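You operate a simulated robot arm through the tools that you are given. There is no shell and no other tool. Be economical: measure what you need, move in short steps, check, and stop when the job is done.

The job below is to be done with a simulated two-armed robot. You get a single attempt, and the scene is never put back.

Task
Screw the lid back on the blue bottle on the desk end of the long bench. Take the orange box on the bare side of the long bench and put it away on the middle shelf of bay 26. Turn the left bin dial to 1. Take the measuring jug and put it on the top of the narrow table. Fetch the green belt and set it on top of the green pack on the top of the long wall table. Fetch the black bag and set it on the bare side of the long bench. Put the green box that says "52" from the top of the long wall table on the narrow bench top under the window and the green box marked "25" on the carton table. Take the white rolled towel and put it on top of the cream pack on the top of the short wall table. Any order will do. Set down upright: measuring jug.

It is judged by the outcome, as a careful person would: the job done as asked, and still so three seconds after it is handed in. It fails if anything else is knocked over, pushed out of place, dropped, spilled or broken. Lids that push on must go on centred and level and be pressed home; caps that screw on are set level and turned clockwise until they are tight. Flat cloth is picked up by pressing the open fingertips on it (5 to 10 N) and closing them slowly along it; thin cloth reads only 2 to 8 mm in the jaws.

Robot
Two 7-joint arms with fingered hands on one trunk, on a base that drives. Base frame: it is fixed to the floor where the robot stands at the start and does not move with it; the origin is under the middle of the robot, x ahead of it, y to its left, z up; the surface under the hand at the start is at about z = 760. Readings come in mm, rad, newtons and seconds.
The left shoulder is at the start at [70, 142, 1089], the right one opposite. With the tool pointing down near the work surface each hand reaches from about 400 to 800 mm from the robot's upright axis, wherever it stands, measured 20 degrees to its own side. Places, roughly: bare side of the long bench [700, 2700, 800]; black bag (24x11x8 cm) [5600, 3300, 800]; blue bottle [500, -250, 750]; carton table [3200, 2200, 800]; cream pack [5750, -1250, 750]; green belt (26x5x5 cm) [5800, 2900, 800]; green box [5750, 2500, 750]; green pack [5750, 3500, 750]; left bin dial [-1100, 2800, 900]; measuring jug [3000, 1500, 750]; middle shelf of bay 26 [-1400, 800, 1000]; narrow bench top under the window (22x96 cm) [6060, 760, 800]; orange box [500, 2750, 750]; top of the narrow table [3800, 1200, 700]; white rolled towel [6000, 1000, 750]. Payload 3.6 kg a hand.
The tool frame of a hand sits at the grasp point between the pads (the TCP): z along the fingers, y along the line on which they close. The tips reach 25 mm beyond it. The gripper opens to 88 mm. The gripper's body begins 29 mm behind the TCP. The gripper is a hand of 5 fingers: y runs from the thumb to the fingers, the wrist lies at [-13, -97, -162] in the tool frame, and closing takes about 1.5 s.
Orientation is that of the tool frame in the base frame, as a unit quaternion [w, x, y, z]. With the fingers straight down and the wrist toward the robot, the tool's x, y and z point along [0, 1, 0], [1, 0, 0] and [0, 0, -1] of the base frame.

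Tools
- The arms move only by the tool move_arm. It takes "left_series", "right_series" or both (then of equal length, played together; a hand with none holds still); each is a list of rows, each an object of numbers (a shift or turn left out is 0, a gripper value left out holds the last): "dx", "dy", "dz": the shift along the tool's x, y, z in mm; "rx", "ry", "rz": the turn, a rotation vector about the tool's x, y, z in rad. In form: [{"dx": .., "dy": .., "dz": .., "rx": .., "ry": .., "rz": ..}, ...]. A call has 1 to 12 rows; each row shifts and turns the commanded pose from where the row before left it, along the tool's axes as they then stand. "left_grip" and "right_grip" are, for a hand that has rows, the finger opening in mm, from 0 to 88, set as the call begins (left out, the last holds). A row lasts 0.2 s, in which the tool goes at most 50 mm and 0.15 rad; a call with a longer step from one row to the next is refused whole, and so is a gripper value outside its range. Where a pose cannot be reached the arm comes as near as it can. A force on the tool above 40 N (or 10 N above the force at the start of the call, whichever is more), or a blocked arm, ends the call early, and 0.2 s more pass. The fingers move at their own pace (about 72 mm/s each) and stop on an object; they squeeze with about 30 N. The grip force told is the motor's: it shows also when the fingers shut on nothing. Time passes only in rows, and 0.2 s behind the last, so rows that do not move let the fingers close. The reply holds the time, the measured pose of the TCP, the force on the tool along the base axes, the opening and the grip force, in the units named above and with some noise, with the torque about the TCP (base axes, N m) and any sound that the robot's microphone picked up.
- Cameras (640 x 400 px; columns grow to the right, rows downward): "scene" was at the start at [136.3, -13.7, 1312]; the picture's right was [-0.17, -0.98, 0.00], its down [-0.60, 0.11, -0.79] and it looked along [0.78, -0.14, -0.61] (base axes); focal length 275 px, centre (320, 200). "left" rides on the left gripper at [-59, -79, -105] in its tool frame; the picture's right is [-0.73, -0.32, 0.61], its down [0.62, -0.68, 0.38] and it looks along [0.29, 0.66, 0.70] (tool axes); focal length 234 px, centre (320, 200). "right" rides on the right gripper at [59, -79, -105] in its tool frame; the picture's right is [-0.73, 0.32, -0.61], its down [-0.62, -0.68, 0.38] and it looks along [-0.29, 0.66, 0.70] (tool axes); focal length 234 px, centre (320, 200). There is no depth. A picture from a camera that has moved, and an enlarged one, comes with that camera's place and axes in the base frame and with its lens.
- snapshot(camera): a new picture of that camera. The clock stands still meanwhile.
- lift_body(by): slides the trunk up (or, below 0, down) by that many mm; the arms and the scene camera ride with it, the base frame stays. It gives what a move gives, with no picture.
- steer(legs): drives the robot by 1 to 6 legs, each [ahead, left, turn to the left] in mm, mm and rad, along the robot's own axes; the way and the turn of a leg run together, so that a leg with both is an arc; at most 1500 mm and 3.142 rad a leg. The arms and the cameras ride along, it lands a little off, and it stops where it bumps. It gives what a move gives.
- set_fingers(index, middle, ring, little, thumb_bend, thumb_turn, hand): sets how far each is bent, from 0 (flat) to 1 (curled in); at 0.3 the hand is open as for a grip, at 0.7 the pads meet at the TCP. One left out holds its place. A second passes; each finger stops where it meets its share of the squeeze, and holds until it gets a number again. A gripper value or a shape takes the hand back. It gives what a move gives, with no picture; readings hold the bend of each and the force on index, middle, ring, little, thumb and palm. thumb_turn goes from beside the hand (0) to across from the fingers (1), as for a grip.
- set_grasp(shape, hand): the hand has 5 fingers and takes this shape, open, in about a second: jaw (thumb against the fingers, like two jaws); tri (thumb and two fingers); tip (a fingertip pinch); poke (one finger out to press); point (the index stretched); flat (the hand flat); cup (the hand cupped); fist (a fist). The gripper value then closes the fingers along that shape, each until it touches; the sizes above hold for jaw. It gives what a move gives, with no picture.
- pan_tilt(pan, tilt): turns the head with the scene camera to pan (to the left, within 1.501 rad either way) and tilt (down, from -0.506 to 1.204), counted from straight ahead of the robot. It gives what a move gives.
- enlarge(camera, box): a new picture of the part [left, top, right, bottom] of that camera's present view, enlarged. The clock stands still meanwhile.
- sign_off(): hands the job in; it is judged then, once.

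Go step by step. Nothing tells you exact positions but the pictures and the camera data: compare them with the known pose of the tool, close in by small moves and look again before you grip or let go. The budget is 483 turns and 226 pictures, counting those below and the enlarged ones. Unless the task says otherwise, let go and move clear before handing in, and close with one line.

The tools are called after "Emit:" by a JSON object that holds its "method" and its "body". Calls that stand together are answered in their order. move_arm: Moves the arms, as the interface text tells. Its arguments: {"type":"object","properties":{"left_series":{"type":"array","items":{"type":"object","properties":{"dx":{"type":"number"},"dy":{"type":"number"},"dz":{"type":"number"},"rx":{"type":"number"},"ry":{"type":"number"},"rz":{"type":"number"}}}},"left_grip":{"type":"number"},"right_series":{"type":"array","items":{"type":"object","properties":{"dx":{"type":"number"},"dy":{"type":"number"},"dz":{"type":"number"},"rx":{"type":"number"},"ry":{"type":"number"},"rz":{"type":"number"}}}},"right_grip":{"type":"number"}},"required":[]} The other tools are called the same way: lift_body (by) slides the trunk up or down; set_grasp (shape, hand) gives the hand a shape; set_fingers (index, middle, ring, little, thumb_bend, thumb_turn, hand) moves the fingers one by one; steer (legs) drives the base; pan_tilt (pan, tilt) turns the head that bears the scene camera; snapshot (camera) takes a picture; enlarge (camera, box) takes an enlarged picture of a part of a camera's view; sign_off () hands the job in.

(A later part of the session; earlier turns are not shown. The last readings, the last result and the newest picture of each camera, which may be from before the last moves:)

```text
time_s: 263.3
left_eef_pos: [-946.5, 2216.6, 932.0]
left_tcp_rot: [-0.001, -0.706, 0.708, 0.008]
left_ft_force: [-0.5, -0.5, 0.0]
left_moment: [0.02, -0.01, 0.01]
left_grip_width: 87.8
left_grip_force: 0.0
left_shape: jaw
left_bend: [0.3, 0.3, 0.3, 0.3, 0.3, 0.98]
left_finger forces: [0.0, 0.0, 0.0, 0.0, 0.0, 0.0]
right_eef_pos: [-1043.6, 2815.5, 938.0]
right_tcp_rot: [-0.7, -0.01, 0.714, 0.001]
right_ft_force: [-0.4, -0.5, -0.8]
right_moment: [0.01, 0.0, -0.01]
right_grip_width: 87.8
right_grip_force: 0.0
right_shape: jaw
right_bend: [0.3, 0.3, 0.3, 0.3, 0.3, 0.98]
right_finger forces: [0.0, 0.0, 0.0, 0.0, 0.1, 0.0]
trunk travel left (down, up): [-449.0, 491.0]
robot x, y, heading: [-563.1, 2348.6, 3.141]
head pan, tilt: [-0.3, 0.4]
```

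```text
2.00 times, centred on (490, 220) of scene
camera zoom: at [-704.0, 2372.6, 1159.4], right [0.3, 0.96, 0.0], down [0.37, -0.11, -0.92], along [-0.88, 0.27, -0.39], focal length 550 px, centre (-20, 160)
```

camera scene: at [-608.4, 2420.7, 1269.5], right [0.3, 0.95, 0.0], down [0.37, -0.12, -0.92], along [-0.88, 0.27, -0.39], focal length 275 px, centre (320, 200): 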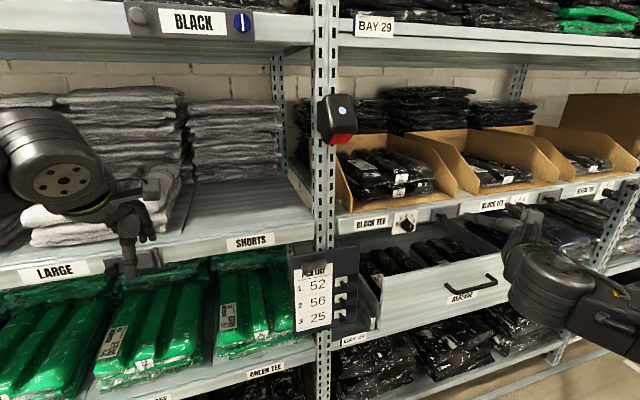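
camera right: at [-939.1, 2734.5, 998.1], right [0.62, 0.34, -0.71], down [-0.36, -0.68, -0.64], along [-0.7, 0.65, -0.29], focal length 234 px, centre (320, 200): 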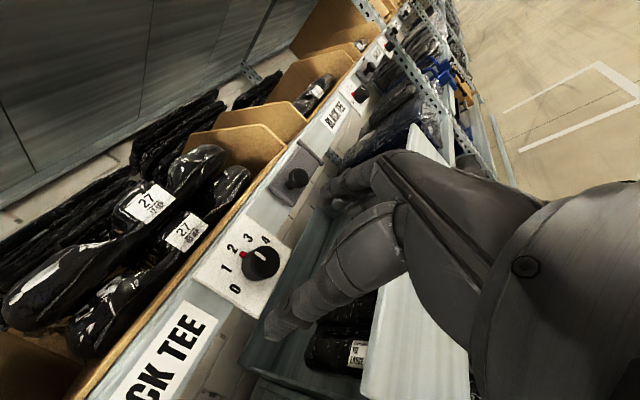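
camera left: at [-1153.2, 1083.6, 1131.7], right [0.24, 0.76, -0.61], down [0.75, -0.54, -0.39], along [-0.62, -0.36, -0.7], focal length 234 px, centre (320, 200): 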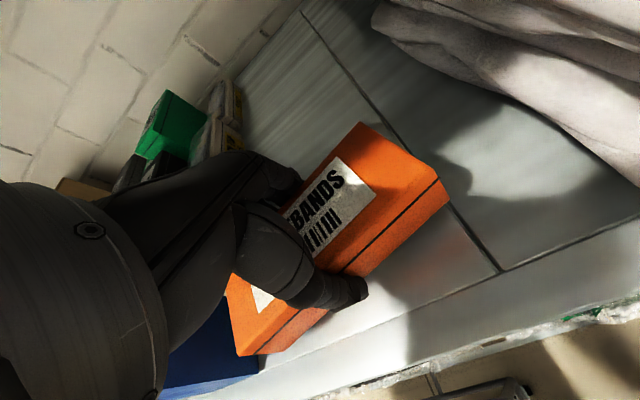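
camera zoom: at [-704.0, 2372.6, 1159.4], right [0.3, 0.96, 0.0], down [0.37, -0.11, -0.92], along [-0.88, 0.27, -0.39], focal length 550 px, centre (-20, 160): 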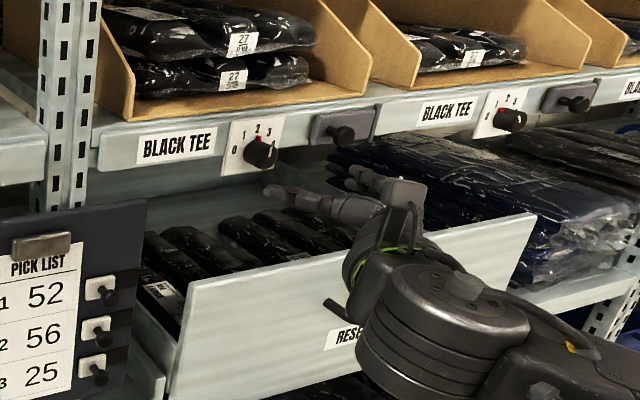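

The knob is at about (-1130, 2811, 942). I'll narrow the hand opening (a latch box sits to the right) and approach.

Emit:
{"method": "move_arm", "body": {"right_grip": 56, "right_series": [{"dx": 4, "dy": -4}, {"dx": 0}, {"dx": 0}, {"dz": 20}, {"dz": 20}, {"dx": 0}]}}

Emit:
{"method": "enlarge", "body": {"camera": "right", "box": [140, 120, 400, 340]}}

```text
time_s: 264.7
left_eef_pos: [-944.5, 2216.8, 932.0]
left_tcp_rot: [-0.001, -0.705, 0.709, 0.008]
left_ft_force: [0.0, 0.0, -0.7]
left_moment: [0.01, 0.04, 0.01]
left_grip_width: 88.1
left_grip_force: 0.2
left_shape: jaw
left_bend: [0.3, 0.3, 0.3, 0.3, 0.3, 0.98]
left_finger forces: [0.0, 0.0, 0.0, 0.0, 0.0, 0.0]
right_eef_pos: [-1074.5, 2810.3, 940.7]
right_tcp_rot: [-0.7, -0.011, 0.714, -0.001]
right_ft_force: [0.3, 0.1, 0.2]
right_moment: [0.0, 0.0, 0.03]
right_grip_width: 56.2
right_grip_force: 0.1
right_shape: jaw
right_bend: [0.28, 0.39, 0.36, 0.36, 0.62, 1.0]
right_finger forces: [0.0, 0.1, 0.0, 0.1, 0.0, 0.0]
right hand out of reach, approached as far as the arm can: row 5
trunk travel left (down, up): [-449.0, 491.0]
robot x, y, heading: [-567.4, 2340.4, 3.142]
head pan, tilt: [-0.3, 0.4]
```

```text
1.82 times, centred on (270, 230) of right
camera zoom: at [-970.6, 2730.9, 1000.6], right [0.62, 0.34, -0.71], down [-0.36, -0.68, -0.64], along [-0.7, 0.65, -0.3], focal length 426 px, centre (411, 146)
```

zoom: 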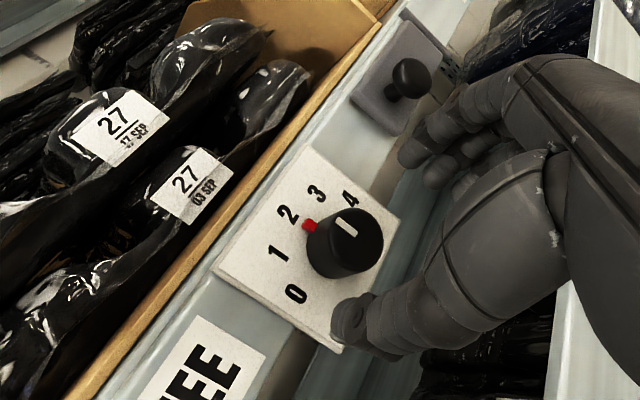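

Aligned. I'll drive the last 40 mm straight ahead so the fingers straddle the knob.

Emit:
{"method": "steer", "body": {"legs": [[38, 0, 0]]}}

Emit:
{"method": "enlarge", "body": {"camera": "right", "box": [140, 120, 400, 340]}}

```text
time_s: 265.7
left_eef_pos: [-983.3, 2215.7, 933.2]
left_tcp_rot: [-0.002, -0.706, 0.708, 0.008]
left_ft_force: [0.3, 0.2, -0.4]
left_moment: [0.02, -0.01, 0.01]
left_grip_width: 88.0
left_grip_force: 0.1
left_shape: jaw
left_bend: [0.3, 0.3, 0.3, 0.3, 0.3, 0.98]
left_finger forces: [0.0, 0.0, 0.1, 0.0, 0.0, 0.0]
right_eef_pos: [-1112.1, 2811.0, 941.7]
right_tcp_rot: [-0.701, -0.007, 0.713, 0.001]
right_ft_force: [0.4, 0.0, -0.5]
right_moment: [-0.01, 0.03, 0.01]
right_grip_width: 56.0
right_grip_force: 0.0
right_shape: jaw
right_bend: [0.28, 0.39, 0.36, 0.36, 0.62, 1.0]
right_finger forces: [0.0, 0.0, 0.1, 0.0, 0.0, 0.0]
trunk travel left (down, up): [-449.0, 491.0]
robot x, y, heading: [-602.5, 2343.2, 3.144]
head pan, tilt: [-0.3, 0.4]
stopped in leg 1: the force on the tool passed its limit at 47 N (the readings are from after the stop); the commanded pose is now the measured one
```

```text
1.82 times, centred on (270, 230) of right
camera zoom: at [-1007.5, 2731.4, 1001.0], right [0.62, 0.34, -0.71], down [-0.37, -0.68, -0.64], along [-0.7, 0.66, -0.29], focal length 426 px, centre (411, 146)
```

zoom: 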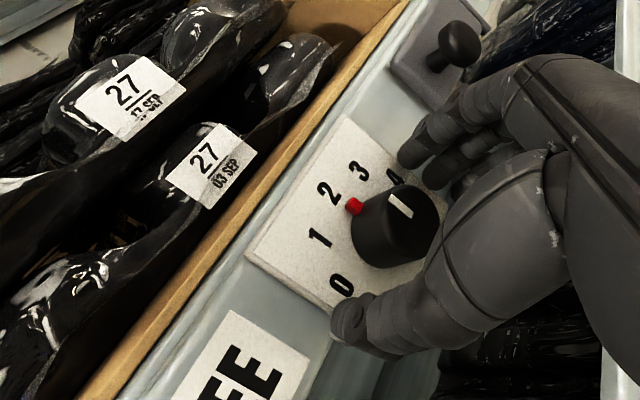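

The knob is between thumb and fingers. I'll close on it.

Emit:
{"method": "move_arm", "body": {"right_grip": 15, "right_series": [{"dx": 0}, {"dx": 0}, {"dx": 0}, {"dx": 0}, {"dx": 0}, {"dx": 0}, {"dx": 0}]}}

Emit:
{"method": "enlarge", "body": {"camera": "right", "box": [140, 120, 400, 340]}}

```text
time_s: 267.3
left_eef_pos: [-983.5, 2215.5, 932.7]
left_tcp_rot: [-0.002, -0.706, 0.708, 0.008]
left_ft_force: [-0.7, 0.2, -0.2]
left_moment: [-0.02, -0.03, -0.02]
left_grip_width: 87.7
left_grip_force: 0.1
left_shape: jaw
left_bend: [0.3, 0.3, 0.3, 0.3, 0.3, 0.98]
left_finger forces: [0.0, 0.0, 0.1, 0.0, 0.0, 0.0]
right_eef_pos: [-1111.5, 2809.6, 942.2]
right_tcp_rot: [-0.7, -0.008, 0.714, 0.002]
right_ft_force: [-1.5, -4.0, 0.1]
right_moment: [-0.02, 0.05, 0.03]
right_grip_width: 20.0
right_grip_force: 30.5
right_shape: jaw
right_bend: [0.73, 0.56, 0.63, 0.61, 0.75, 1.0]
right_finger forces: [14.3, 8.3, 0.0, 0.0, 26.1, 0.1]
trunk travel left (down, up): [-449.0, 491.0]
robot x, y, heading: [-605.7, 2345.9, 3.14]
head pan, tilt: [-0.3, 0.4]
```

```text
1.82 times, centred on (270, 230) of right
camera zoom: at [-1008.0, 2730.6, 1001.0], right [0.62, 0.34, -0.71], down [-0.37, -0.68, -0.64], along [-0.7, 0.66, -0.29], focal length 426 px, centre (411, 146)
```

zoom: 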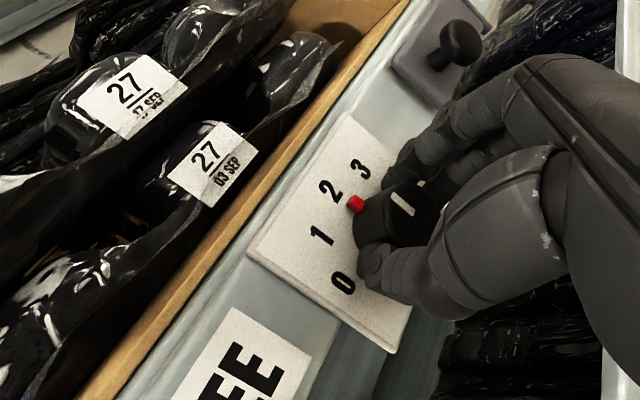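

Gripped. Now I'll turn counter-clockwise by 45°.

Emit:
{"method": "move_arm", "body": {"right_series": [{"rz": -0.131}, {"rz": -0.131}, {"rz": -0.131}, {"rz": -0.131}, {"rz": -0.131}, {"rz": -0.131}, {"dx": 0}]}}

Emit:
{"method": "snapshot", "body": {"camera": "right"}}

```text
time_s: 268.9
left_eef_pos: [-983.6, 2217.0, 932.8]
left_tcp_rot: [-0.002, -0.706, 0.708, 0.007]
left_ft_force: [-0.3, 0.0, 0.0]
left_moment: [-0.01, 0.01, -0.01]
left_grip_width: 87.7
left_grip_force: 0.0
left_shape: jaw
left_bend: [0.3, 0.3, 0.3, 0.3, 0.3, 0.98]
left_finger forces: [0.0, 0.0, 0.1, 0.0, 0.1, 0.1]
right_eef_pos: [-1112.3, 2810.8, 940.7]
right_tcp_rot: [-0.647, -0.281, 0.656, 0.27]
right_ft_force: [1.9, -4.9, -9.3]
right_moment: [-0.04, -0.14, 0.04]
right_grip_width: 20.1
right_grip_force: 30.0
right_shape: jaw
right_bend: [0.74, 0.57, 0.63, 0.61, 0.75, 1.0]
right_finger forces: [13.5, 8.6, 0.0, 0.0, 31.0, 0.1]
trunk travel left (down, up): [-449.0, 491.0]
robot x, y, heading: [-603.2, 2343.3, 3.14]
head pan, tilt: [-0.3, 0.4]
```

```text
68 pictures are left
camera right: at [-1006.8, 2713.4, 926.8], right [0.61, 0.75, -0.26], down [-0.36, -0.03, -0.93], along [-0.71, 0.66, 0.26], focal length 234 px, centre (320, 200)
```

right: 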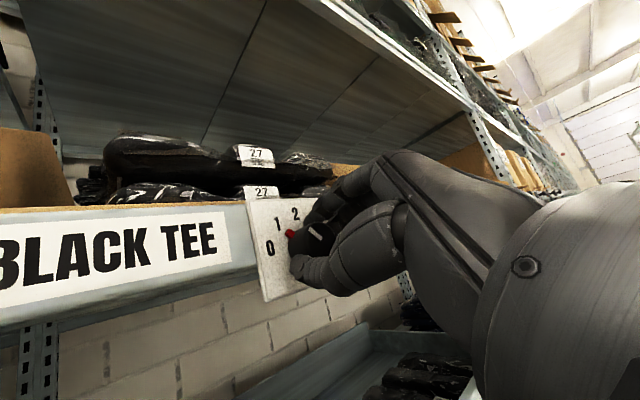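

Emit:
{"method": "enlarge", "body": {"camera": "right", "box": [240, 180, 350, 300]}}

```text
3.33 times, centred on (295, 240) of right
camera zoom: at [-1006.8, 2713.4, 926.8], right [0.61, 0.75, -0.26], down [-0.36, -0.03, -0.93], along [-0.71, 0.66, 0.26], focal length 781 px, centre (403, 67)
```

zoom: 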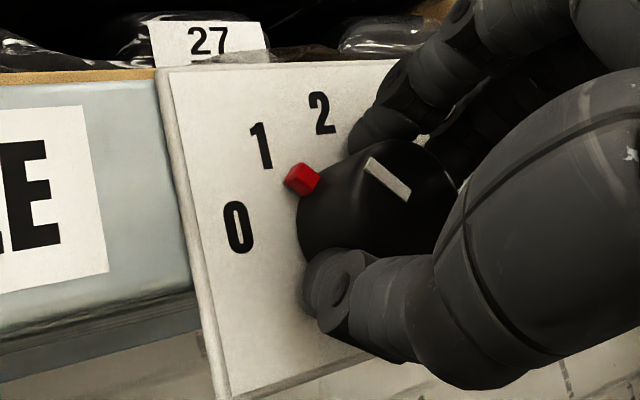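

The pointer now aims at 1. I'll open and back straight out.

Emit:
{"method": "move_arm", "body": {"right_grip": 56, "right_series": [{"dx": 0}, {"dx": 0}, {"dx": 0}, {"dx": 0}, {"dx": 0}]}}

Emit:
{"method": "steer", "body": {"legs": [[-120, 0, 0]]}}

Emit:
{"method": "enlarge", "body": {"camera": "scene", "box": [380, 160, 480, 230]}}

```text
time_s: 270.1
left_eef_pos: [-983.3, 2215.5, 932.5]
left_tcp_rot: [-0.003, -0.706, 0.708, 0.008]
left_ft_force: [-0.4, 0.9, 0.3]
left_moment: [-0.01, 0.04, 0.02]
left_grip_width: 88.1
left_grip_force: 0.1
left_shape: jaw
left_bend: [0.3, 0.3, 0.3, 0.3, 0.3, 0.98]
left_finger forces: [0.0, 0.0, 0.0, 0.0, 0.0, 0.0]
right_eef_pos: [-1111.9, 2810.3, 941.3]
right_tcp_rot: [-0.647, -0.28, 0.656, 0.27]
right_ft_force: [-0.2, 0.9, 0.2]
right_moment: [-0.02, 0.0, 0.02]
right_grip_width: 55.6
right_grip_force: 0.0
right_shape: jaw
right_bend: [0.28, 0.39, 0.36, 0.36, 0.63, 1.0]
right_finger forces: [0.0, 0.1, 0.0, 0.0, 0.1, 0.1]
trunk travel left (down, up): [-449.0, 491.0]
robot x, y, heading: [-604.1, 2343.8, 3.145]
head pan, tilt: [-0.3, 0.4]
```

```text
time_s: 271.3
left_eef_pos: [-863.4, 2217.0, 932.6]
left_tcp_rot: [-0.002, -0.704, 0.71, 0.008]
left_ft_force: [0.4, -0.1, 0.0]
left_moment: [0.0, 0.0, 0.0]
left_grip_width: 87.8
left_grip_force: 0.0
left_shape: jaw
left_bend: [0.3, 0.3, 0.3, 0.3, 0.3, 0.98]
left_finger forces: [0.0, 0.0, 0.0, 0.0, 0.0, 0.0]
right_eef_pos: [-989.9, 2811.9, 940.8]
right_tcp_rot: [-0.647, -0.279, 0.656, 0.27]
right_ft_force: [-0.6, -0.4, 0.3]
right_moment: [0.0, 0.0, -0.01]
right_grip_width: 55.5
right_grip_force: 0.0
right_shape: jaw
right_bend: [0.28, 0.39, 0.36, 0.36, 0.63, 1.0]
right_finger forces: [0.1, 0.0, 0.0, 0.1, 0.1, 0.0]
trunk travel left (down, up): [-449.0, 491.0]
robot x, y, heading: [-483.7, 2342.5, 3.138]
head pan, tilt: [-0.3, 0.4]
```

```text
5.71 times, centred on (430, 195) of scene
camera zoom: at [-621.4, 2373.2, 1159.7], right [0.3, 0.95, 0.0], down [0.37, -0.12, -0.92], along [-0.88, 0.28, -0.39], focal length 1572 px, centre (-309, 229)
```

zoom: 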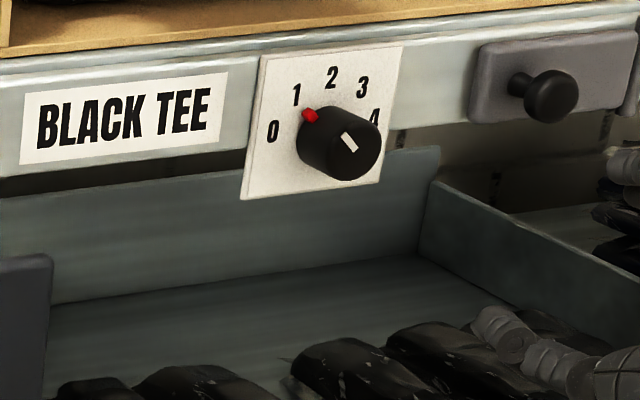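

The dial reads 1. Next is the jug; I'll return the right hand to neutral, raise the trunk back, and look for the route to the far side of the long bench.

Emit:
{"method": "move_arm", "body": {"right_grip": 88, "right_series": [{"rz": 0.131}, {"rz": 0.131}, {"rz": 0.131}, {"rz": 0.131}, {"rz": 0.131}, {"rz": 0.131}, {"rx": 0.0756, "ry": -0.0756, "rz": -0.0756}, {"rx": 0.0756, "ry": -0.0756, "rz": -0.0756}, {"rx": 0.0756, "ry": -0.0756, "rz": -0.0756}, {"rx": 0.0756, "ry": -0.0756, "rz": -0.0756}, {"rx": 0.0756, "ry": -0.0756, "rz": -0.0756}, {"rx": 0.0756, "ry": -0.0756, "rz": -0.0756}]}}

Emit:
{"method": "move_arm", "body": {"right_series": [{"rx": 0.0756, "ry": -0.0756, "rz": -0.0756}, {"rx": 0.0756, "ry": -0.0756, "rz": -0.0756}, {"rx": 0.0756, "ry": -0.0756, "rz": -0.0756}, {"rx": 0.0756, "ry": -0.0756, "rz": -0.0756}, {"rx": 0.0756, "ry": -0.0756, "rz": -0.0756}, {"rx": 0.0756, "ry": -0.0756, "rz": -0.0756}, {"rx": 0.0756, "ry": -0.0756, "rz": -0.0756}, {"rx": 0.0756, "ry": -0.0756, "rz": -0.0756}, {"rx": 0.0756, "ry": -0.0756, "rz": -0.0756}, {"rx": 0.0756, "ry": -0.0756, "rz": -0.0756}, {"dy": -40}, {"dy": -40}]}}

Emit:
{"method": "lift_body", "body": {"by": 110}}

Emit:
{"method": "pan_tilt", "body": {"pan": -1.4, "tilt": 0.2}}

Emit:
{"method": "snapshot", "body": {"camera": "scene"}}

```text
time_s: 273.9
left_eef_pos: [-866.0, 2216.8, 933.5]
left_tcp_rot: [-0.001, -0.704, 0.71, 0.008]
left_ft_force: [0.2, -0.3, -0.1]
left_moment: [0.0, -0.01, 0.01]
left_grip_width: 87.8
left_grip_force: 0.1
left_shape: jaw
left_bend: [0.3, 0.3, 0.3, 0.3, 0.3, 0.98]
left_finger forces: [0.0, 0.0, 0.0, 0.0, 0.0, 0.0]
right_eef_pos: [-992.7, 2810.9, 940.9]
right_tcp_rot: [-0.487, -0.318, 0.814, 0.001]
right_ft_force: [-0.6, -0.1, -0.4]
right_moment: [0.01, 0.01, -0.01]
right_grip_width: 87.6
right_grip_force: 0.0
right_shape: jaw
right_bend: [0.3, 0.3, 0.3, 0.3, 0.3, 0.98]
right_finger forces: [0.1, 0.0, 0.0, 0.0, 0.0, 0.1]
trunk travel left (down, up): [-449.0, 491.0]
robot x, y, heading: [-485.8, 2346.1, 3.139]
head pan, tilt: [-0.3, 0.4]
```

```text
time_s: 276.5
left_eef_pos: [-865.9, 2216.3, 930.9]
left_tcp_rot: [-0.001, -0.705, 0.709, 0.007]
left_ft_force: [0.3, -0.1, -0.3]
left_moment: [0.0, -0.01, 0.0]
left_grip_width: 87.5
left_grip_force: 0.1
left_shape: jaw
left_bend: [0.3, 0.3, 0.3, 0.3, 0.3, 0.98]
left_finger forces: [0.0, 0.1, 0.1, 0.1, 0.0, 0.0]
right_eef_pos: [-940.4, 2810.6, 938.8]
right_tcp_rot: [-0.011, 0.709, -0.705, 0.002]
right_ft_force: [0.6, 0.4, -0.1]
right_moment: [0.01, -0.03, -0.02]
right_grip_width: 87.7
right_grip_force: 0.2
right_shape: jaw
right_bend: [0.3, 0.3, 0.3, 0.3, 0.3, 0.98]
right_finger forces: [0.0, 0.0, 0.1, 0.0, 0.1, 0.0]
right hand out of reach, approached as far as the arm can: row 12
trunk travel left (down, up): [-449.0, 491.0]
robot x, y, heading: [-486.0, 2346.1, 3.136]
head pan, tilt: [-0.3, 0.4]
```

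```text
time_s: 277.9
left_eef_pos: [-865.3, 2217.1, 1043.9]
left_tcp_rot: [-0.001, -0.704, 0.71, 0.007]
left_ft_force: [0.8, 0.2, 0.0]
left_moment: [-0.02, -0.02, 0.01]
left_grip_width: 87.8
left_grip_force: 0.1
left_shape: jaw
left_bend: [0.3, 0.3, 0.3, 0.3, 0.3, 0.98]
left_finger forces: [0.0, 0.0, 0.0, 0.0, 0.0, 0.0]
right_eef_pos: [-940.3, 2810.5, 1048.5]
right_tcp_rot: [-0.011, 0.709, -0.705, 0.003]
right_ft_force: [1.0, -1.2, -0.2]
right_moment: [0.01, -0.01, 0.01]
right_grip_width: 87.6
right_grip_force: 0.1
right_shape: jaw
right_bend: [0.3, 0.3, 0.3, 0.3, 0.3, 0.98]
right_finger forces: [0.0, 0.0, 0.0, 0.0, 0.1, 0.0]
trunk travel left (down, up): [-559.0, 381.0]
robot x, y, heading: [-484.2, 2346.0, 3.14]
head pan, tilt: [-0.3, 0.4]
```

```text
time_s: 279.3
left_eef_pos: [-865.2, 2216.4, 1043.1]
left_tcp_rot: [-0.002, -0.704, 0.71, 0.008]
left_ft_force: [0.5, -0.4, -0.3]
left_moment: [0.0, 0.0, 0.02]
left_grip_width: 87.7
left_grip_force: 0.1
left_shape: jaw
left_bend: [0.3, 0.3, 0.3, 0.3, 0.3, 0.98]
left_finger forces: [0.0, 0.0, 0.0, 0.1, 0.0, 0.0]
right_eef_pos: [-939.0, 2810.6, 1048.9]
right_tcp_rot: [-0.01, 0.709, -0.705, 0.002]
right_ft_force: [0.2, 0.4, -0.1]
right_moment: [0.0, 0.02, -0.01]
right_grip_width: 87.6
right_grip_force: 0.0
right_shape: jaw
right_bend: [0.3, 0.3, 0.3, 0.3, 0.3, 0.98]
right_finger forces: [0.0, 0.1, 0.0, 0.0, 0.0, 0.0]
trunk travel left (down, up): [-559.0, 381.0]
robot x, y, heading: [-485.2, 2343.1, 3.136]
head pan, tilt: [-1.4, 0.201]
```

```text
65 pictures are left
camera scene: at [-550.0, 2437.4, 1288.1], right [0.99, 0.17, 0.0], down [0.03, -0.2, -0.98], along [-0.16, 0.97, -0.2], focal length 275 px, centre (320, 200)
```

scene: 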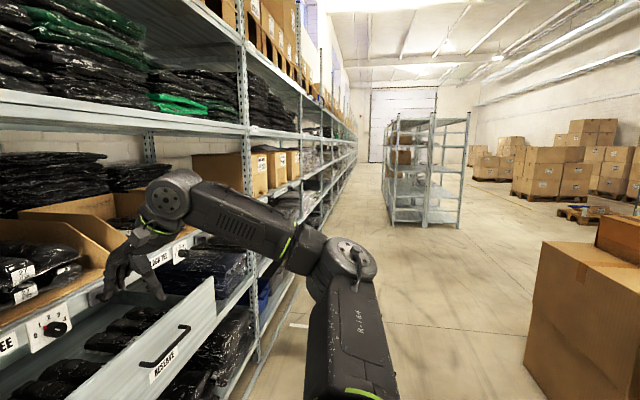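

There's open floor beyond the end of the bench. I'll back away, strafe past the carton stack, and turn to face +x.

Emit:
{"method": "steer", "body": {"legs": [[-160, 0, 0], [0, -1400, 0], [0, -800, 0], [0, 0, -1.571], [0, 0, -1.571]]}}

Emit:
{"method": "pan_tilt", "body": {"pan": -0.5, "tilt": 0.25}}

Emit:
{"method": "snapshot", "body": {"camera": "scene"}}

```text
time_s: 298.8
left_eef_pos: [92.6, 4671.3, 1043.1]
left_tcp_rot: [0.009, 0.706, 0.709, 0.002]
left_ft_force: [0.2, 0.0, 0.4]
left_moment: [0.02, -0.02, -0.02]
left_grip_width: 87.8
left_grip_force: 0.1
left_shape: jaw
left_bend: [0.3, 0.3, 0.3, 0.3, 0.3, 0.98]
left_finger forces: [0.1, 0.0, 0.0, 0.0, 0.0, 0.1]
right_eef_pos: [172.2, 4077.8, 1050.2]
right_tcp_rot: [-0.002, 0.702, 0.712, -0.011]
right_ft_force: [0.0, 0.7, -0.7]
right_moment: [-0.01, 0.02, 0.01]
right_grip_width: 87.5
right_grip_force: 0.1
right_shape: jaw
right_bend: [0.3, 0.3, 0.3, 0.3, 0.3, 0.98]
right_finger forces: [0.1, 0.1, 0.1, 0.0, 0.0, 0.1]
trunk travel left (down, up): [-559.0, 381.0]
robot x, y, heading: [-283.3, 4538.6, 0.003]
head pan, tilt: [-1.4, 0.201]
```

```text
time_s: 300.0
left_eef_pos: [91.4, 4670.9, 1043.6]
left_tcp_rot: [0.008, 0.706, 0.708, 0.002]
left_ft_force: [-0.8, 0.2, 0.2]
left_moment: [0.03, -0.01, -0.02]
left_grip_width: 87.9
left_grip_force: 0.0
left_shape: jaw
left_bend: [0.3, 0.3, 0.3, 0.3, 0.3, 0.98]
left_finger forces: [0.0, 0.0, 0.0, 0.1, 0.0, 0.1]
right_eef_pos: [173.1, 4077.4, 1048.8]
right_tcp_rot: [-0.002, 0.701, 0.713, -0.011]
right_ft_force: [-0.2, 0.1, -0.2]
right_moment: [0.04, 0.0, 0.0]
right_grip_width: 87.6
right_grip_force: 0.0
right_shape: jaw
right_bend: [0.3, 0.3, 0.3, 0.3, 0.3, 0.98]
right_finger forces: [0.0, 0.0, 0.0, 0.0, 0.0, 0.0]
trunk travel left (down, up): [-559.0, 381.0]
robot x, y, heading: [-285.2, 4540.8, 0.01]
head pan, tilt: [-0.499, 0.25]
```

```text
64 pictures are left
camera scene: at [-153.0, 4497.8, 1283.5], right [-0.47, -0.88, 0.0], down [-0.22, 0.12, -0.97], along [0.85, -0.46, -0.25], focal length 275 px, centre (320, 200)
```

scene: 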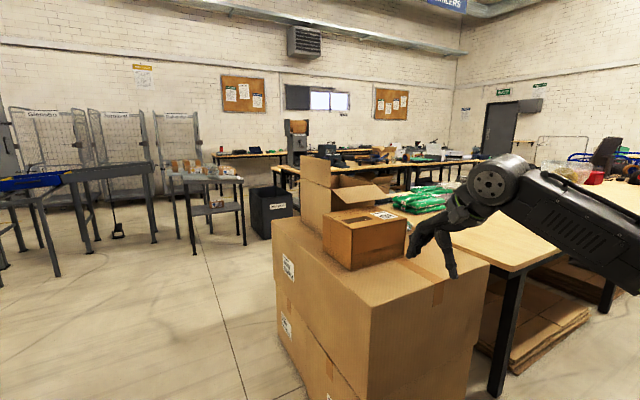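

The aisle between the long bench and the carton table looks clear. I'll go around the carton stack and then strafe toward the jug.

Emit:
{"method": "steer", "body": {"legs": [[0, 220, 0], [1400, 0, 0], [700, 0, 0], [0, -1000, 0]]}}

Emit:
{"method": "pan_tilt", "body": {"pan": -0.8, "tilt": 0.3}}

Emit:
{"method": "snapshot", "body": {"camera": "scene"}}

```text
time_s: 316.3
left_eef_pos: [2133.7, 3858.5, 1042.2]
left_tcp_rot: [0.008, 0.721, 0.693, 0.001]
left_ft_force: [0.2, -0.5, -0.4]
left_moment: [0.01, 0.02, 0.02]
left_grip_width: 87.7
left_grip_force: 0.0
left_shape: jaw
left_bend: [0.3, 0.3, 0.3, 0.3, 0.3, 0.98]
left_finger forces: [0.0, 0.0, 0.0, 0.1, 0.1, 0.0]
right_eef_pos: [2188.2, 3262.8, 1049.4]
right_tcp_rot: [-0.002, 0.716, 0.698, -0.01]
right_ft_force: [-0.2, -0.3, 0.3]
right_moment: [0.01, 0.0, 0.0]
right_grip_width: 87.8
right_grip_force: 0.0
right_shape: jaw
right_bend: [0.3, 0.3, 0.3, 0.3, 0.3, 0.98]
right_finger forces: [0.0, 0.1, 0.1, 0.1, 0.1, 0.0]
trunk travel left (down, up): [-559.0, 381.0]
robot x, y, heading: [1749.6, 3745.6, -0.031]
head pan, tilt: [-0.499, 0.25]
```

```text
time_s: 317.1
left_eef_pos: [2132.4, 3859.4, 1042.5]
left_tcp_rot: [0.008, 0.721, 0.693, 0.002]
left_ft_force: [-0.8, -0.1, -0.1]
left_moment: [0.0, -0.04, 0.0]
left_grip_width: 88.0
left_grip_force: 0.0
left_shape: jaw
left_bend: [0.3, 0.3, 0.3, 0.3, 0.3, 0.98]
left_finger forces: [0.0, 0.0, 0.0, 0.0, 0.0, 0.0]
right_eef_pos: [2189.5, 3264.3, 1049.2]
right_tcp_rot: [-0.002, 0.717, 0.698, -0.009]
right_ft_force: [-0.4, -0.3, -0.7]
right_moment: [0.0, 0.03, 0.0]
right_grip_width: 87.7
right_grip_force: 0.0
right_shape: jaw
right_bend: [0.3, 0.3, 0.3, 0.3, 0.3, 0.98]
right_finger forces: [0.1, 0.1, 0.1, 0.0, 0.0, 0.1]
trunk travel left (down, up): [-559.0, 381.0]
robot x, y, heading: [1750.6, 3745.0, -0.032]
head pan, tilt: [-0.799, 0.3]
```

```text
63 pictures are left
camera scene: at [1863.3, 3674.8, 1278.8], right [-0.74, -0.67, 0.0], down [-0.2, 0.22, -0.96], along [0.64, -0.71, -0.3], focal length 275 px, centre (320, 200)
```

scene: 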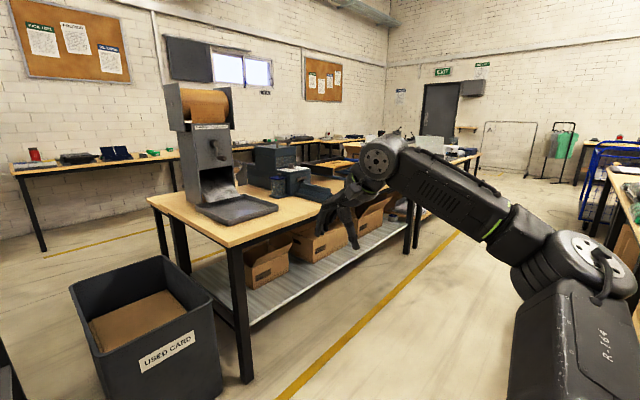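

Emit:
{"method": "steer", "body": {"legs": [[0, -1050, 0.031], [0, -1000, 0]]}}

Emit:
{"method": "pan_tilt", "body": {"pan": 0.0, "tilt": 0.35}}

Emit:
{"method": "snapshot", "body": {"camera": "scene"}}

```text
time_s: 319.6
left_eef_pos: [2130.2, 3552.6, 1043.6]
left_tcp_rot: [0.007, 0.71, 0.704, 0.004]
left_ft_force: [0.0, -0.9, -0.3]
left_moment: [0.02, 0.0, -0.01]
left_grip_width: 87.6
left_grip_force: 0.0
left_shape: jaw
left_bend: [0.3, 0.3, 0.3, 0.3, 0.3, 0.98]
left_finger forces: [0.0, 0.1, 0.1, 0.1, 0.0, 0.0]
right_eef_pos: [2205.4, 2958.5, 1046.8]
right_tcp_rot: [-0.003, 0.706, 0.708, -0.01]
right_ft_force: [0.0, -0.8, -0.3]
right_moment: [0.06, 0.0, 0.04]
right_grip_width: 87.9
right_grip_force: 0.1
right_shape: jaw
right_bend: [0.3, 0.3, 0.3, 0.3, 0.3, 0.98]
right_finger forces: [0.0, 0.0, 0.0, 0.1, 0.0, 0.0]
trunk travel left (down, up): [-559.0, 381.0]
robot x, y, heading: [1751.8, 3429.6, -0.006]
head pan, tilt: [-0.799, 0.3]
stopped in leg 1: the robot was blocked; the commanded pose is now the measured one
```

```text
time_s: 320.7
left_eef_pos: [2129.8, 3555.9, 1043.1]
left_tcp_rot: [0.008, 0.709, 0.705, 0.001]
left_ft_force: [-0.1, 0.0, 0.8]
left_moment: [-0.03, 0.0, -0.06]
left_grip_width: 87.9
left_grip_force: 0.0
left_shape: jaw
left_bend: [0.3, 0.3, 0.3, 0.3, 0.3, 0.98]
left_finger forces: [0.0, 0.0, 0.0, 0.0, 0.0, 0.0]
right_eef_pos: [2205.2, 2963.6, 1049.9]
right_tcp_rot: [-0.002, 0.705, 0.709, -0.01]
right_ft_force: [0.7, -0.2, 1.2]
right_moment: [-0.01, 0.03, -0.01]
right_grip_width: 88.0
right_grip_force: 0.1
right_shape: jaw
right_bend: [0.3, 0.3, 0.3, 0.3, 0.3, 0.98]
right_finger forces: [0.0, 0.0, 0.0, 0.0, 0.0, 0.0]
trunk travel left (down, up): [-559.0, 381.0]
robot x, y, heading: [1751.3, 3432.4, -0.003]
head pan, tilt: [0.0, 0.351]
```

```text
62 pictures are left
camera scene: at [1894.7, 3430.4, 1274.0], right [0.0, -1.0, 0.0], down [-0.34, 0.0, -0.94], along [0.94, 0.0, -0.34], focal length 275 px, centre (320, 200)
```

scene: 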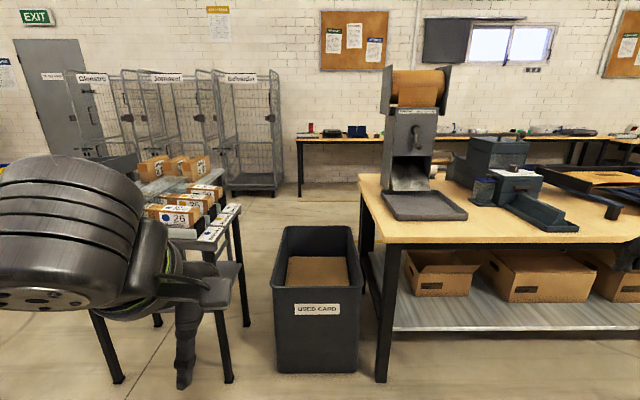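

Blocked on the right side by something. I'll look right and down.

Emit:
{"method": "pan_tilt", "body": {"pan": -1.45, "tilt": 0.55}}

Emit:
{"method": "snapshot", "body": {"camera": "scene"}}

```text
time_s: 322.2
left_eef_pos: [2132.0, 3556.4, 1044.2]
left_tcp_rot: [0.008, 0.709, 0.705, 0.002]
left_ft_force: [-0.1, 0.0, -0.3]
left_moment: [-0.01, 0.0, 0.0]
left_grip_width: 87.8
left_grip_force: 0.0
left_shape: jaw
left_bend: [0.3, 0.3, 0.3, 0.3, 0.3, 0.98]
left_finger forces: [0.0, 0.0, 0.0, 0.0, 0.0, 0.1]
right_eef_pos: [2205.3, 2963.5, 1050.5]
right_tcp_rot: [-0.002, 0.704, 0.71, -0.011]
right_ft_force: [0.6, -0.2, 0.2]
right_moment: [0.0, 0.01, 0.01]
right_grip_width: 87.9
right_grip_force: 0.0
right_shape: jaw
right_bend: [0.3, 0.3, 0.3, 0.3, 0.3, 0.98]
right_finger forces: [0.0, 0.0, 0.0, 0.1, 0.0, 0.0]
trunk travel left (down, up): [-559.0, 381.0]
robot x, y, heading: [1748.8, 3430.4, -0.004]
head pan, tilt: [-1.45, 0.55]
```

```text
61 pictures are left
camera scene: at [1811.8, 3341.9, 1255.8], right [-0.99, -0.12, 0.0], down [-0.06, 0.52, -0.85], along [0.1, -0.85, -0.52], focal length 275 px, centre (320, 200)
```

scene: 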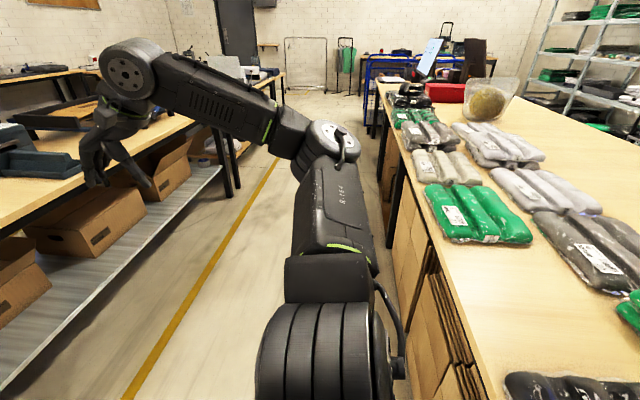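

The bench edge is close to the base. I'll move to the aisle centre (x≈2150) and continue.

Emit:
{"method": "steer", "body": {"legs": [[0, 60, 0], [400, 0, 0], [0, -900, 0], [0, -900, 0]]}}

Emit:
{"method": "pan_tilt", "body": {"pan": 0.0, "tilt": 0.4}}

Emit:
{"method": "snapshot", "body": {"camera": "scene"}}

```text
time_s: 333.9
left_eef_pos: [2538.7, 1829.2, 1042.6]
left_tcp_rot: [0.008, 0.712, 0.702, 0.002]
left_ft_force: [0.0, 0.4, 0.1]
left_moment: [-0.06, 0.0, 0.01]
left_grip_width: 88.1
left_grip_force: 0.2
left_shape: jaw
left_bend: [0.3, 0.3, 0.3, 0.3, 0.3, 0.98]
left_finger forces: [0.0, 0.0, 0.1, 0.0, 0.0, 0.1]
right_eef_pos: [2607.8, 1235.9, 1049.7]
right_tcp_rot: [-0.002, 0.708, 0.707, -0.011]
right_ft_force: [-0.2, 0.3, 0.0]
right_moment: [-0.02, 0.02, 0.0]
right_grip_width: 87.8
right_grip_force: 0.1
right_shape: jaw
right_bend: [0.3, 0.3, 0.3, 0.3, 0.3, 0.98]
right_finger forces: [0.0, 0.0, 0.1, 0.0, 0.0, 0.0]
trunk travel left (down, up): [-559.0, 381.0]
robot x, y, heading: [2156.1, 1706.1, -0.011]
head pan, tilt: [-1.45, 0.55]
```

```text
time_s: 335.4
left_eef_pos: [2538.4, 1830.0, 1044.0]
left_tcp_rot: [0.008, 0.713, 0.701, 0.002]
left_ft_force: [-0.5, 0.6, 0.4]
left_moment: [0.06, -0.01, 0.01]
left_grip_width: 87.6
left_grip_force: 0.1
left_shape: jaw
left_bend: [0.3, 0.3, 0.3, 0.3, 0.3, 0.98]
left_finger forces: [0.0, 0.0, 0.0, 0.0, 0.0, 0.0]
right_eef_pos: [2607.2, 1236.7, 1049.8]
right_tcp_rot: [-0.002, 0.707, 0.707, -0.011]
right_ft_force: [0.3, -0.2, 0.4]
right_moment: [-0.03, 0.02, 0.02]
right_grip_width: 87.6
right_grip_force: 0.0
right_shape: jaw
right_bend: [0.3, 0.3, 0.3, 0.3, 0.3, 0.98]
right_finger forces: [0.0, 0.0, 0.0, 0.0, 0.0, 0.0]
trunk travel left (down, up): [-559.0, 381.0]
robot x, y, heading: [2156.3, 1707.1, -0.012]
head pan, tilt: [0.0, 0.4]
```

```text
60 pictures are left
camera scene: at [2300.9, 1705.2, 1269.5], right [-0.01, -1.0, 0.0], down [-0.39, 0.01, -0.92], along [0.92, -0.01, -0.39], focal length 275 px, centre (320, 200)
```

scene: 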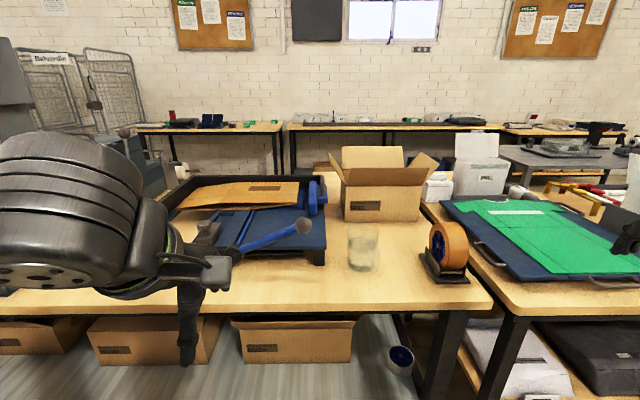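

Emit:
{"method": "enlarge", "body": {"camera": "scene", "box": [310, 190, 470, 300]}}

```text
3.64 times, centred on (390, 245) of scene
camera zoom: at [2300.9, 1705.2, 1269.5], right [-0.01, -1.0, 0.0], down [-0.39, 0.01, -0.92], along [0.92, -0.01, -0.39], focal length 1000 px, centre (66, 36)
```

zoom: 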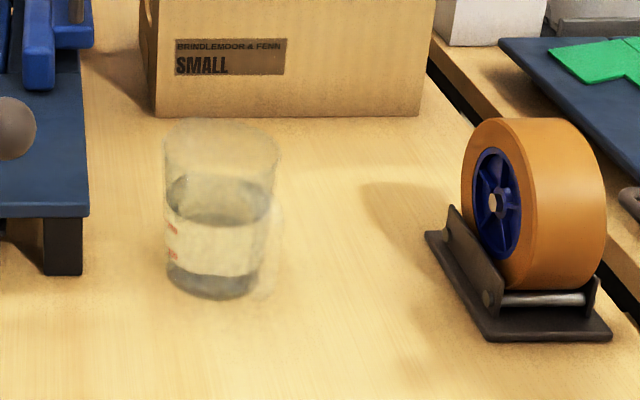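

Emit:
{"method": "pan_tilt", "body": {"pan": -0.6, "tilt": 0.3}}

Emit:
{"method": "snapshot", "body": {"camera": "scene"}}

```text
time_s: 336.4
left_eef_pos: [2538.1, 1829.7, 1043.5]
left_tcp_rot: [0.008, 0.713, 0.701, 0.002]
left_ft_force: [-0.8, 0.5, 0.2]
left_moment: [-0.04, -0.01, 0.0]
left_grip_width: 87.9
left_grip_force: 0.1
left_shape: jaw
left_bend: [0.3, 0.3, 0.3, 0.3, 0.3, 0.98]
left_finger forces: [0.0, 0.0, 0.0, 0.0, 0.0, 0.0]
right_eef_pos: [2608.0, 1236.4, 1050.1]
right_tcp_rot: [-0.002, 0.708, 0.707, -0.011]
right_ft_force: [-0.8, 0.4, 0.4]
right_moment: [0.03, -0.02, 0.01]
right_grip_width: 87.8
right_grip_force: 0.0
right_shape: jaw
right_bend: [0.3, 0.3, 0.3, 0.3, 0.3, 0.98]
right_finger forces: [0.1, 0.1, 0.1, 0.1, 0.0, 0.1]
trunk travel left (down, up): [-559.0, 381.0]
robot x, y, heading: [2158.1, 1705.0, -0.013]
head pan, tilt: [-0.6, 0.3]
```

```text
58 pictures are left
camera scene: at [2284.7, 1652.9, 1278.8], right [-0.57, -0.82, 0.0], down [-0.24, 0.17, -0.96], along [0.78, -0.55, -0.3], focal length 275 px, centre (320, 200)
```

scene: 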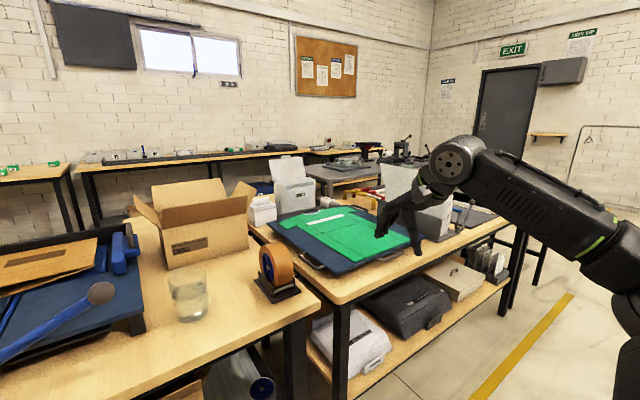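

The jug holds water and its handle is on the right side. I'll grip it near the rim from straight above with the hand opened wider than usual; first move closer and test the wide opening.

Emit:
{"method": "steer", "body": {"legs": [[180, -300, 0.012]]}}

Emit:
{"method": "set_fingers", "body": {"hand": "left", "index": 0.08, "middle": 0.08, "ring": 0.08, "little": 0.08, "thumb_bend": 0.08, "thumb_turn": 1.0}}

Emit:
{"method": "pan_tilt", "body": {"pan": 0.2, "tilt": 0.6}}

Emit:
{"method": "snapshot", "body": {"camera": "scene"}}

Emit:
{"method": "snapshot", "body": {"camera": "left"}}

```text
time_s: 338.7
left_eef_pos: [2716.8, 1529.2, 1043.4]
left_tcp_rot: [0.008, 0.71, 0.704, 0.002]
left_ft_force: [0.9, 0.4, -0.2]
left_moment: [0.0, 0.0, -0.02]
left_grip_width: 87.9
left_grip_force: 0.1
left_shape: jaw
left_bend: [0.3, 0.3, 0.3, 0.3, 0.3, 0.98]
left_finger forces: [0.0, 0.0, 0.0, 0.1, 0.1, 0.0]
right_eef_pos: [2790.3, 935.8, 1049.4]
right_tcp_rot: [-0.002, 0.705, 0.709, -0.011]
right_ft_force: [0.4, 0.1, -1.2]
right_moment: [0.01, 0.02, 0.03]
right_grip_width: 87.6
right_grip_force: 0.1
right_shape: jaw
right_bend: [0.3, 0.3, 0.3, 0.3, 0.3, 0.98]
right_finger forces: [0.0, 0.0, 0.0, 0.0, 0.1, 0.1]
trunk travel left (down, up): [-559.0, 381.0]
robot x, y, heading: [2337.7, 1401.9, -0.003]
head pan, tilt: [-0.6, 0.3]
```

```text
time_s: 339.7
left_eef_pos: [2715.7, 1529.5, 1043.3]
left_tcp_rot: [0.008, 0.71, 0.705, 0.002]
left_ft_force: [0.5, -0.8, -1.0]
left_moment: [0.01, -0.01, 0.03]
left_grip_width: 122.5
left_grip_force: 0.0
left_shape: fingers
left_bend: [0.08, 0.08, 0.08, 0.08, 0.08, 0.96]
left_finger forces: [0.0, 0.1, 0.0, 0.1, 0.1, 0.1]
right_eef_pos: [2790.6, 935.7, 1049.2]
right_tcp_rot: [-0.001, 0.706, 0.709, -0.012]
right_ft_force: [-0.1, -0.6, -0.2]
right_moment: [-0.01, 0.01, 0.04]
right_grip_width: 87.8
right_grip_force: 0.1
right_shape: jaw
right_bend: [0.3, 0.3, 0.3, 0.3, 0.3, 0.98]
right_finger forces: [0.1, 0.0, 0.0, 0.1, 0.1, 0.1]
trunk travel left (down, up): [-559.0, 381.0]
robot x, y, heading: [2334.5, 1400.5, -0.002]
head pan, tilt: [-0.6, 0.3]
```

```text
time_s: 340.8
left_eef_pos: [2715.6, 1529.8, 1042.9]
left_tcp_rot: [0.008, 0.71, 0.704, 0.003]
left_ft_force: [0.1, 0.3, -0.3]
left_moment: [0.04, 0.02, 0.02]
left_grip_width: 122.9
left_grip_force: 0.1
left_shape: fingers
left_bend: [0.08, 0.08, 0.08, 0.08, 0.08, 0.96]
left_finger forces: [0.0, 0.0, 0.0, 0.0, 0.0, 0.0]
right_eef_pos: [2791.2, 934.8, 1049.8]
right_tcp_rot: [-0.001, 0.705, 0.709, -0.011]
right_ft_force: [0.0, 0.1, 0.5]
right_moment: [0.05, 0.01, -0.02]
right_grip_width: 87.8
right_grip_force: 0.0
right_shape: jaw
right_bend: [0.3, 0.3, 0.3, 0.3, 0.3, 0.98]
right_finger forces: [0.0, 0.0, 0.0, 0.0, 0.0, 0.1]
trunk travel left (down, up): [-559.0, 381.0]
robot x, y, heading: [2333.6, 1402.3, -0.001]
head pan, tilt: [0.201, 0.6]
```

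```text
57 pictures are left
camera scene: at [2473.7, 1420.7, 1251.3], right [0.19, -0.98, 0.0], down [-0.55, -0.11, -0.83], along [0.81, 0.16, -0.56], focal length 275 px, centre (320, 200)
```

scene: 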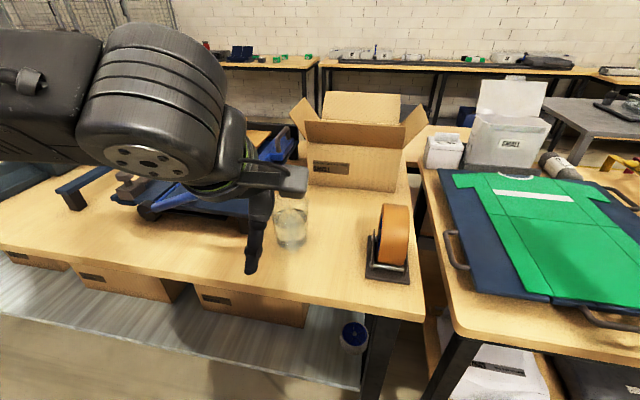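

```text
56 pictures are left
camera left: at [2635.3, 1471.4, 1147.0], right [-0.32, -0.73, -0.61], down [-0.67, 0.63, -0.4], along [0.67, 0.28, -0.69], focal length 234 px, centre (320, 200)
```

left: 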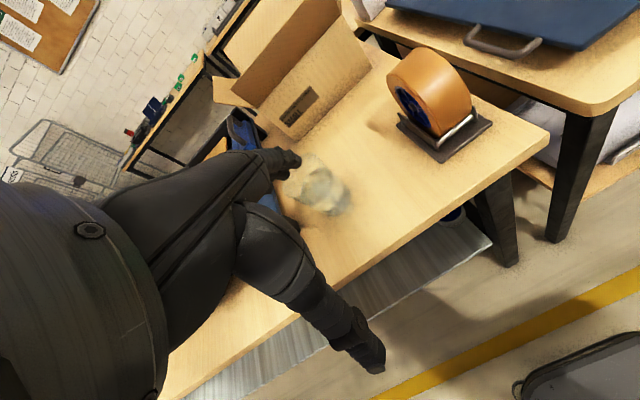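

Emit:
{"method": "move_arm", "body": {"left_series": [{"dx": 13, "dy": 44.5}, {"dx": 13, "dy": 44.5}, {"dx": 13, "dy": 44.5}, {"dx": 13, "dy": 44.5}, {"dx": 13, "dy": 44.5}, {"dx": 13, "dy": 44.5}, {"dz": 30}, {"dz": 30}]}}

Emit:
{"method": "snapshot", "body": {"camera": "left"}}

Emit:
{"method": "enlarge", "body": {"camera": "scene", "box": [200, 120, 400, 280]}}

```text
time_s: 342.6
left_eef_pos: [2985.3, 1603.2, 987.2]
left_tcp_rot: [0.008, 0.71, 0.704, 0.001]
left_ft_force: [0.3, -0.2, -0.8]
left_moment: [-0.03, 0.0, -0.01]
left_grip_width: 122.7
left_grip_force: 0.0
left_shape: fingers
left_bend: [0.08, 0.08, 0.08, 0.08, 0.08, 0.96]
left_finger forces: [0.0, 0.0, 0.0, 0.0, 0.0, 0.0]
right_eef_pos: [2791.8, 936.5, 1048.8]
right_tcp_rot: [-0.001, 0.705, 0.709, -0.012]
right_ft_force: [-0.8, 0.2, 0.1]
right_moment: [0.03, 0.02, 0.02]
right_grip_width: 87.9
right_grip_force: 0.1
right_shape: jaw
right_bend: [0.3, 0.3, 0.3, 0.3, 0.3, 0.98]
right_finger forces: [0.0, 0.0, 0.0, 0.0, 0.1, 0.0]
trunk travel left (down, up): [-559.0, 381.0]
robot x, y, heading: [2333.5, 1402.4, -0.002]
head pan, tilt: [0.201, 0.6]
```

```text
55 pictures are left
camera left: at [2905.6, 1545.4, 1091.5], right [-0.32, -0.73, -0.61], down [-0.67, 0.63, -0.4], along [0.67, 0.28, -0.69], focal length 234 px, centre (320, 200)
```

left: 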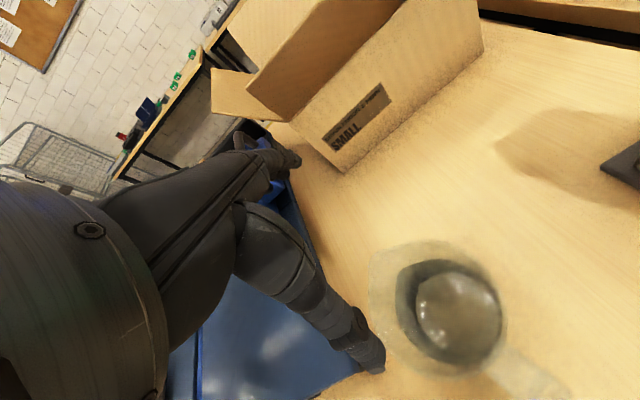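

```text
2.50 times, centred on (300, 200) of scene
camera zoom: at [2474.7, 1420.9, 1251.2], right [0.2, -0.98, 0.0], down [-0.56, -0.11, -0.82], along [0.81, 0.16, -0.57], focal length 688 px, centre (370, 200)
```

zoom: 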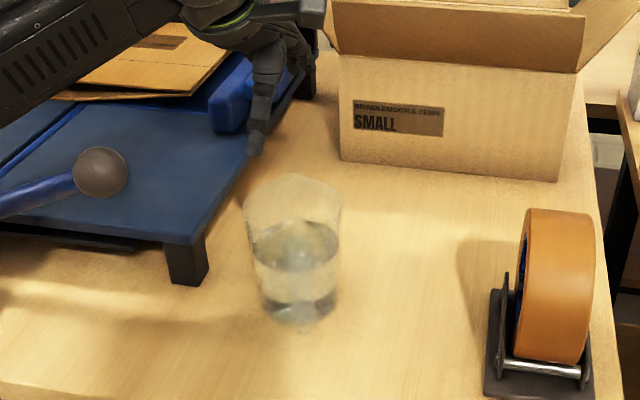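

The jug's handle points toward me, so I'll rotate the hand about 60° so the grip goes across the body clear of the handle, then look again.

Emit:
{"method": "move_arm", "body": {"left_series": [{"rz": 0.15}, {"rz": 0.15}, {"rz": 0.15}, {"rz": 0.15}, {"rz": 0.15}, {"rz": 0.15}, {"rz": 0.15}, {"dx": 0}]}}

Emit:
{"method": "snapshot", "body": {"camera": "left"}}

Emit:
{"method": "enlarge", "body": {"camera": "scene", "box": [240, 130, 360, 260]}}

```text
time_s: 344.4
left_eef_pos: [2985.0, 1605.7, 985.6]
left_tcp_rot: [0.006, 0.967, 0.254, 0.006]
left_ft_force: [0.4, 0.2, -0.8]
left_moment: [0.02, 0.0, 0.02]
left_grip_width: 122.8
left_grip_force: 0.1
left_shape: fingers
left_bend: [0.08, 0.08, 0.08, 0.08, 0.08, 0.96]
left_finger forces: [0.0, 0.0, 0.0, 0.1, 0.1, 0.1]
right_eef_pos: [2789.5, 935.8, 1049.0]
right_tcp_rot: [-0.001, 0.705, 0.709, -0.011]
right_ft_force: [0.8, -0.2, 0.2]
right_moment: [0.0, -0.01, 0.05]
right_grip_width: 87.9
right_grip_force: 0.1
right_shape: jaw
right_bend: [0.3, 0.3, 0.3, 0.3, 0.3, 0.98]
right_finger forces: [0.1, 0.0, 0.0, 0.1, 0.1, 0.0]
trunk travel left (down, up): [-559.0, 381.0]
robot x, y, heading: [2335.5, 1405.1, 0.002]
head pan, tilt: [0.201, 0.6]
```

```text
53 pictures are left
camera left: at [2894.1, 1645.7, 1089.3], right [-0.78, -0.08, -0.62], down [0.22, 0.9, -0.39], along [0.59, -0.44, -0.68], focal length 234 px, centre (320, 200)
```

left: 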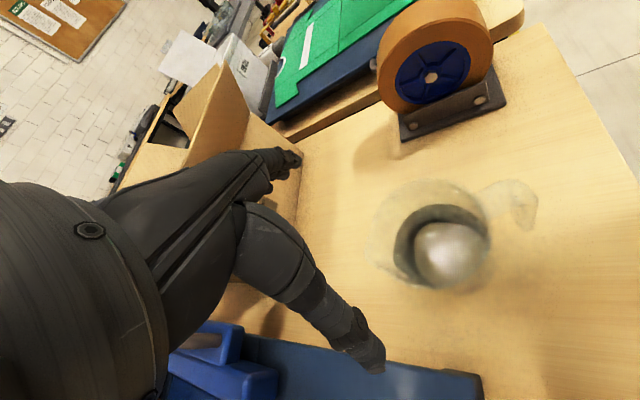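

```text
3.08 times, centred on (300, 195) of scene
camera zoom: at [2473.7, 1421.0, 1251.3], right [0.2, -0.98, 0.0], down [-0.55, -0.11, -0.82], along [0.81, 0.16, -0.57], focal length 846 px, centre (382, 215)
```

zoom: 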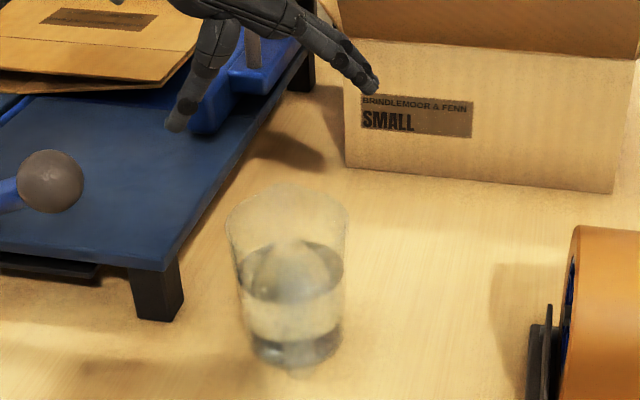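

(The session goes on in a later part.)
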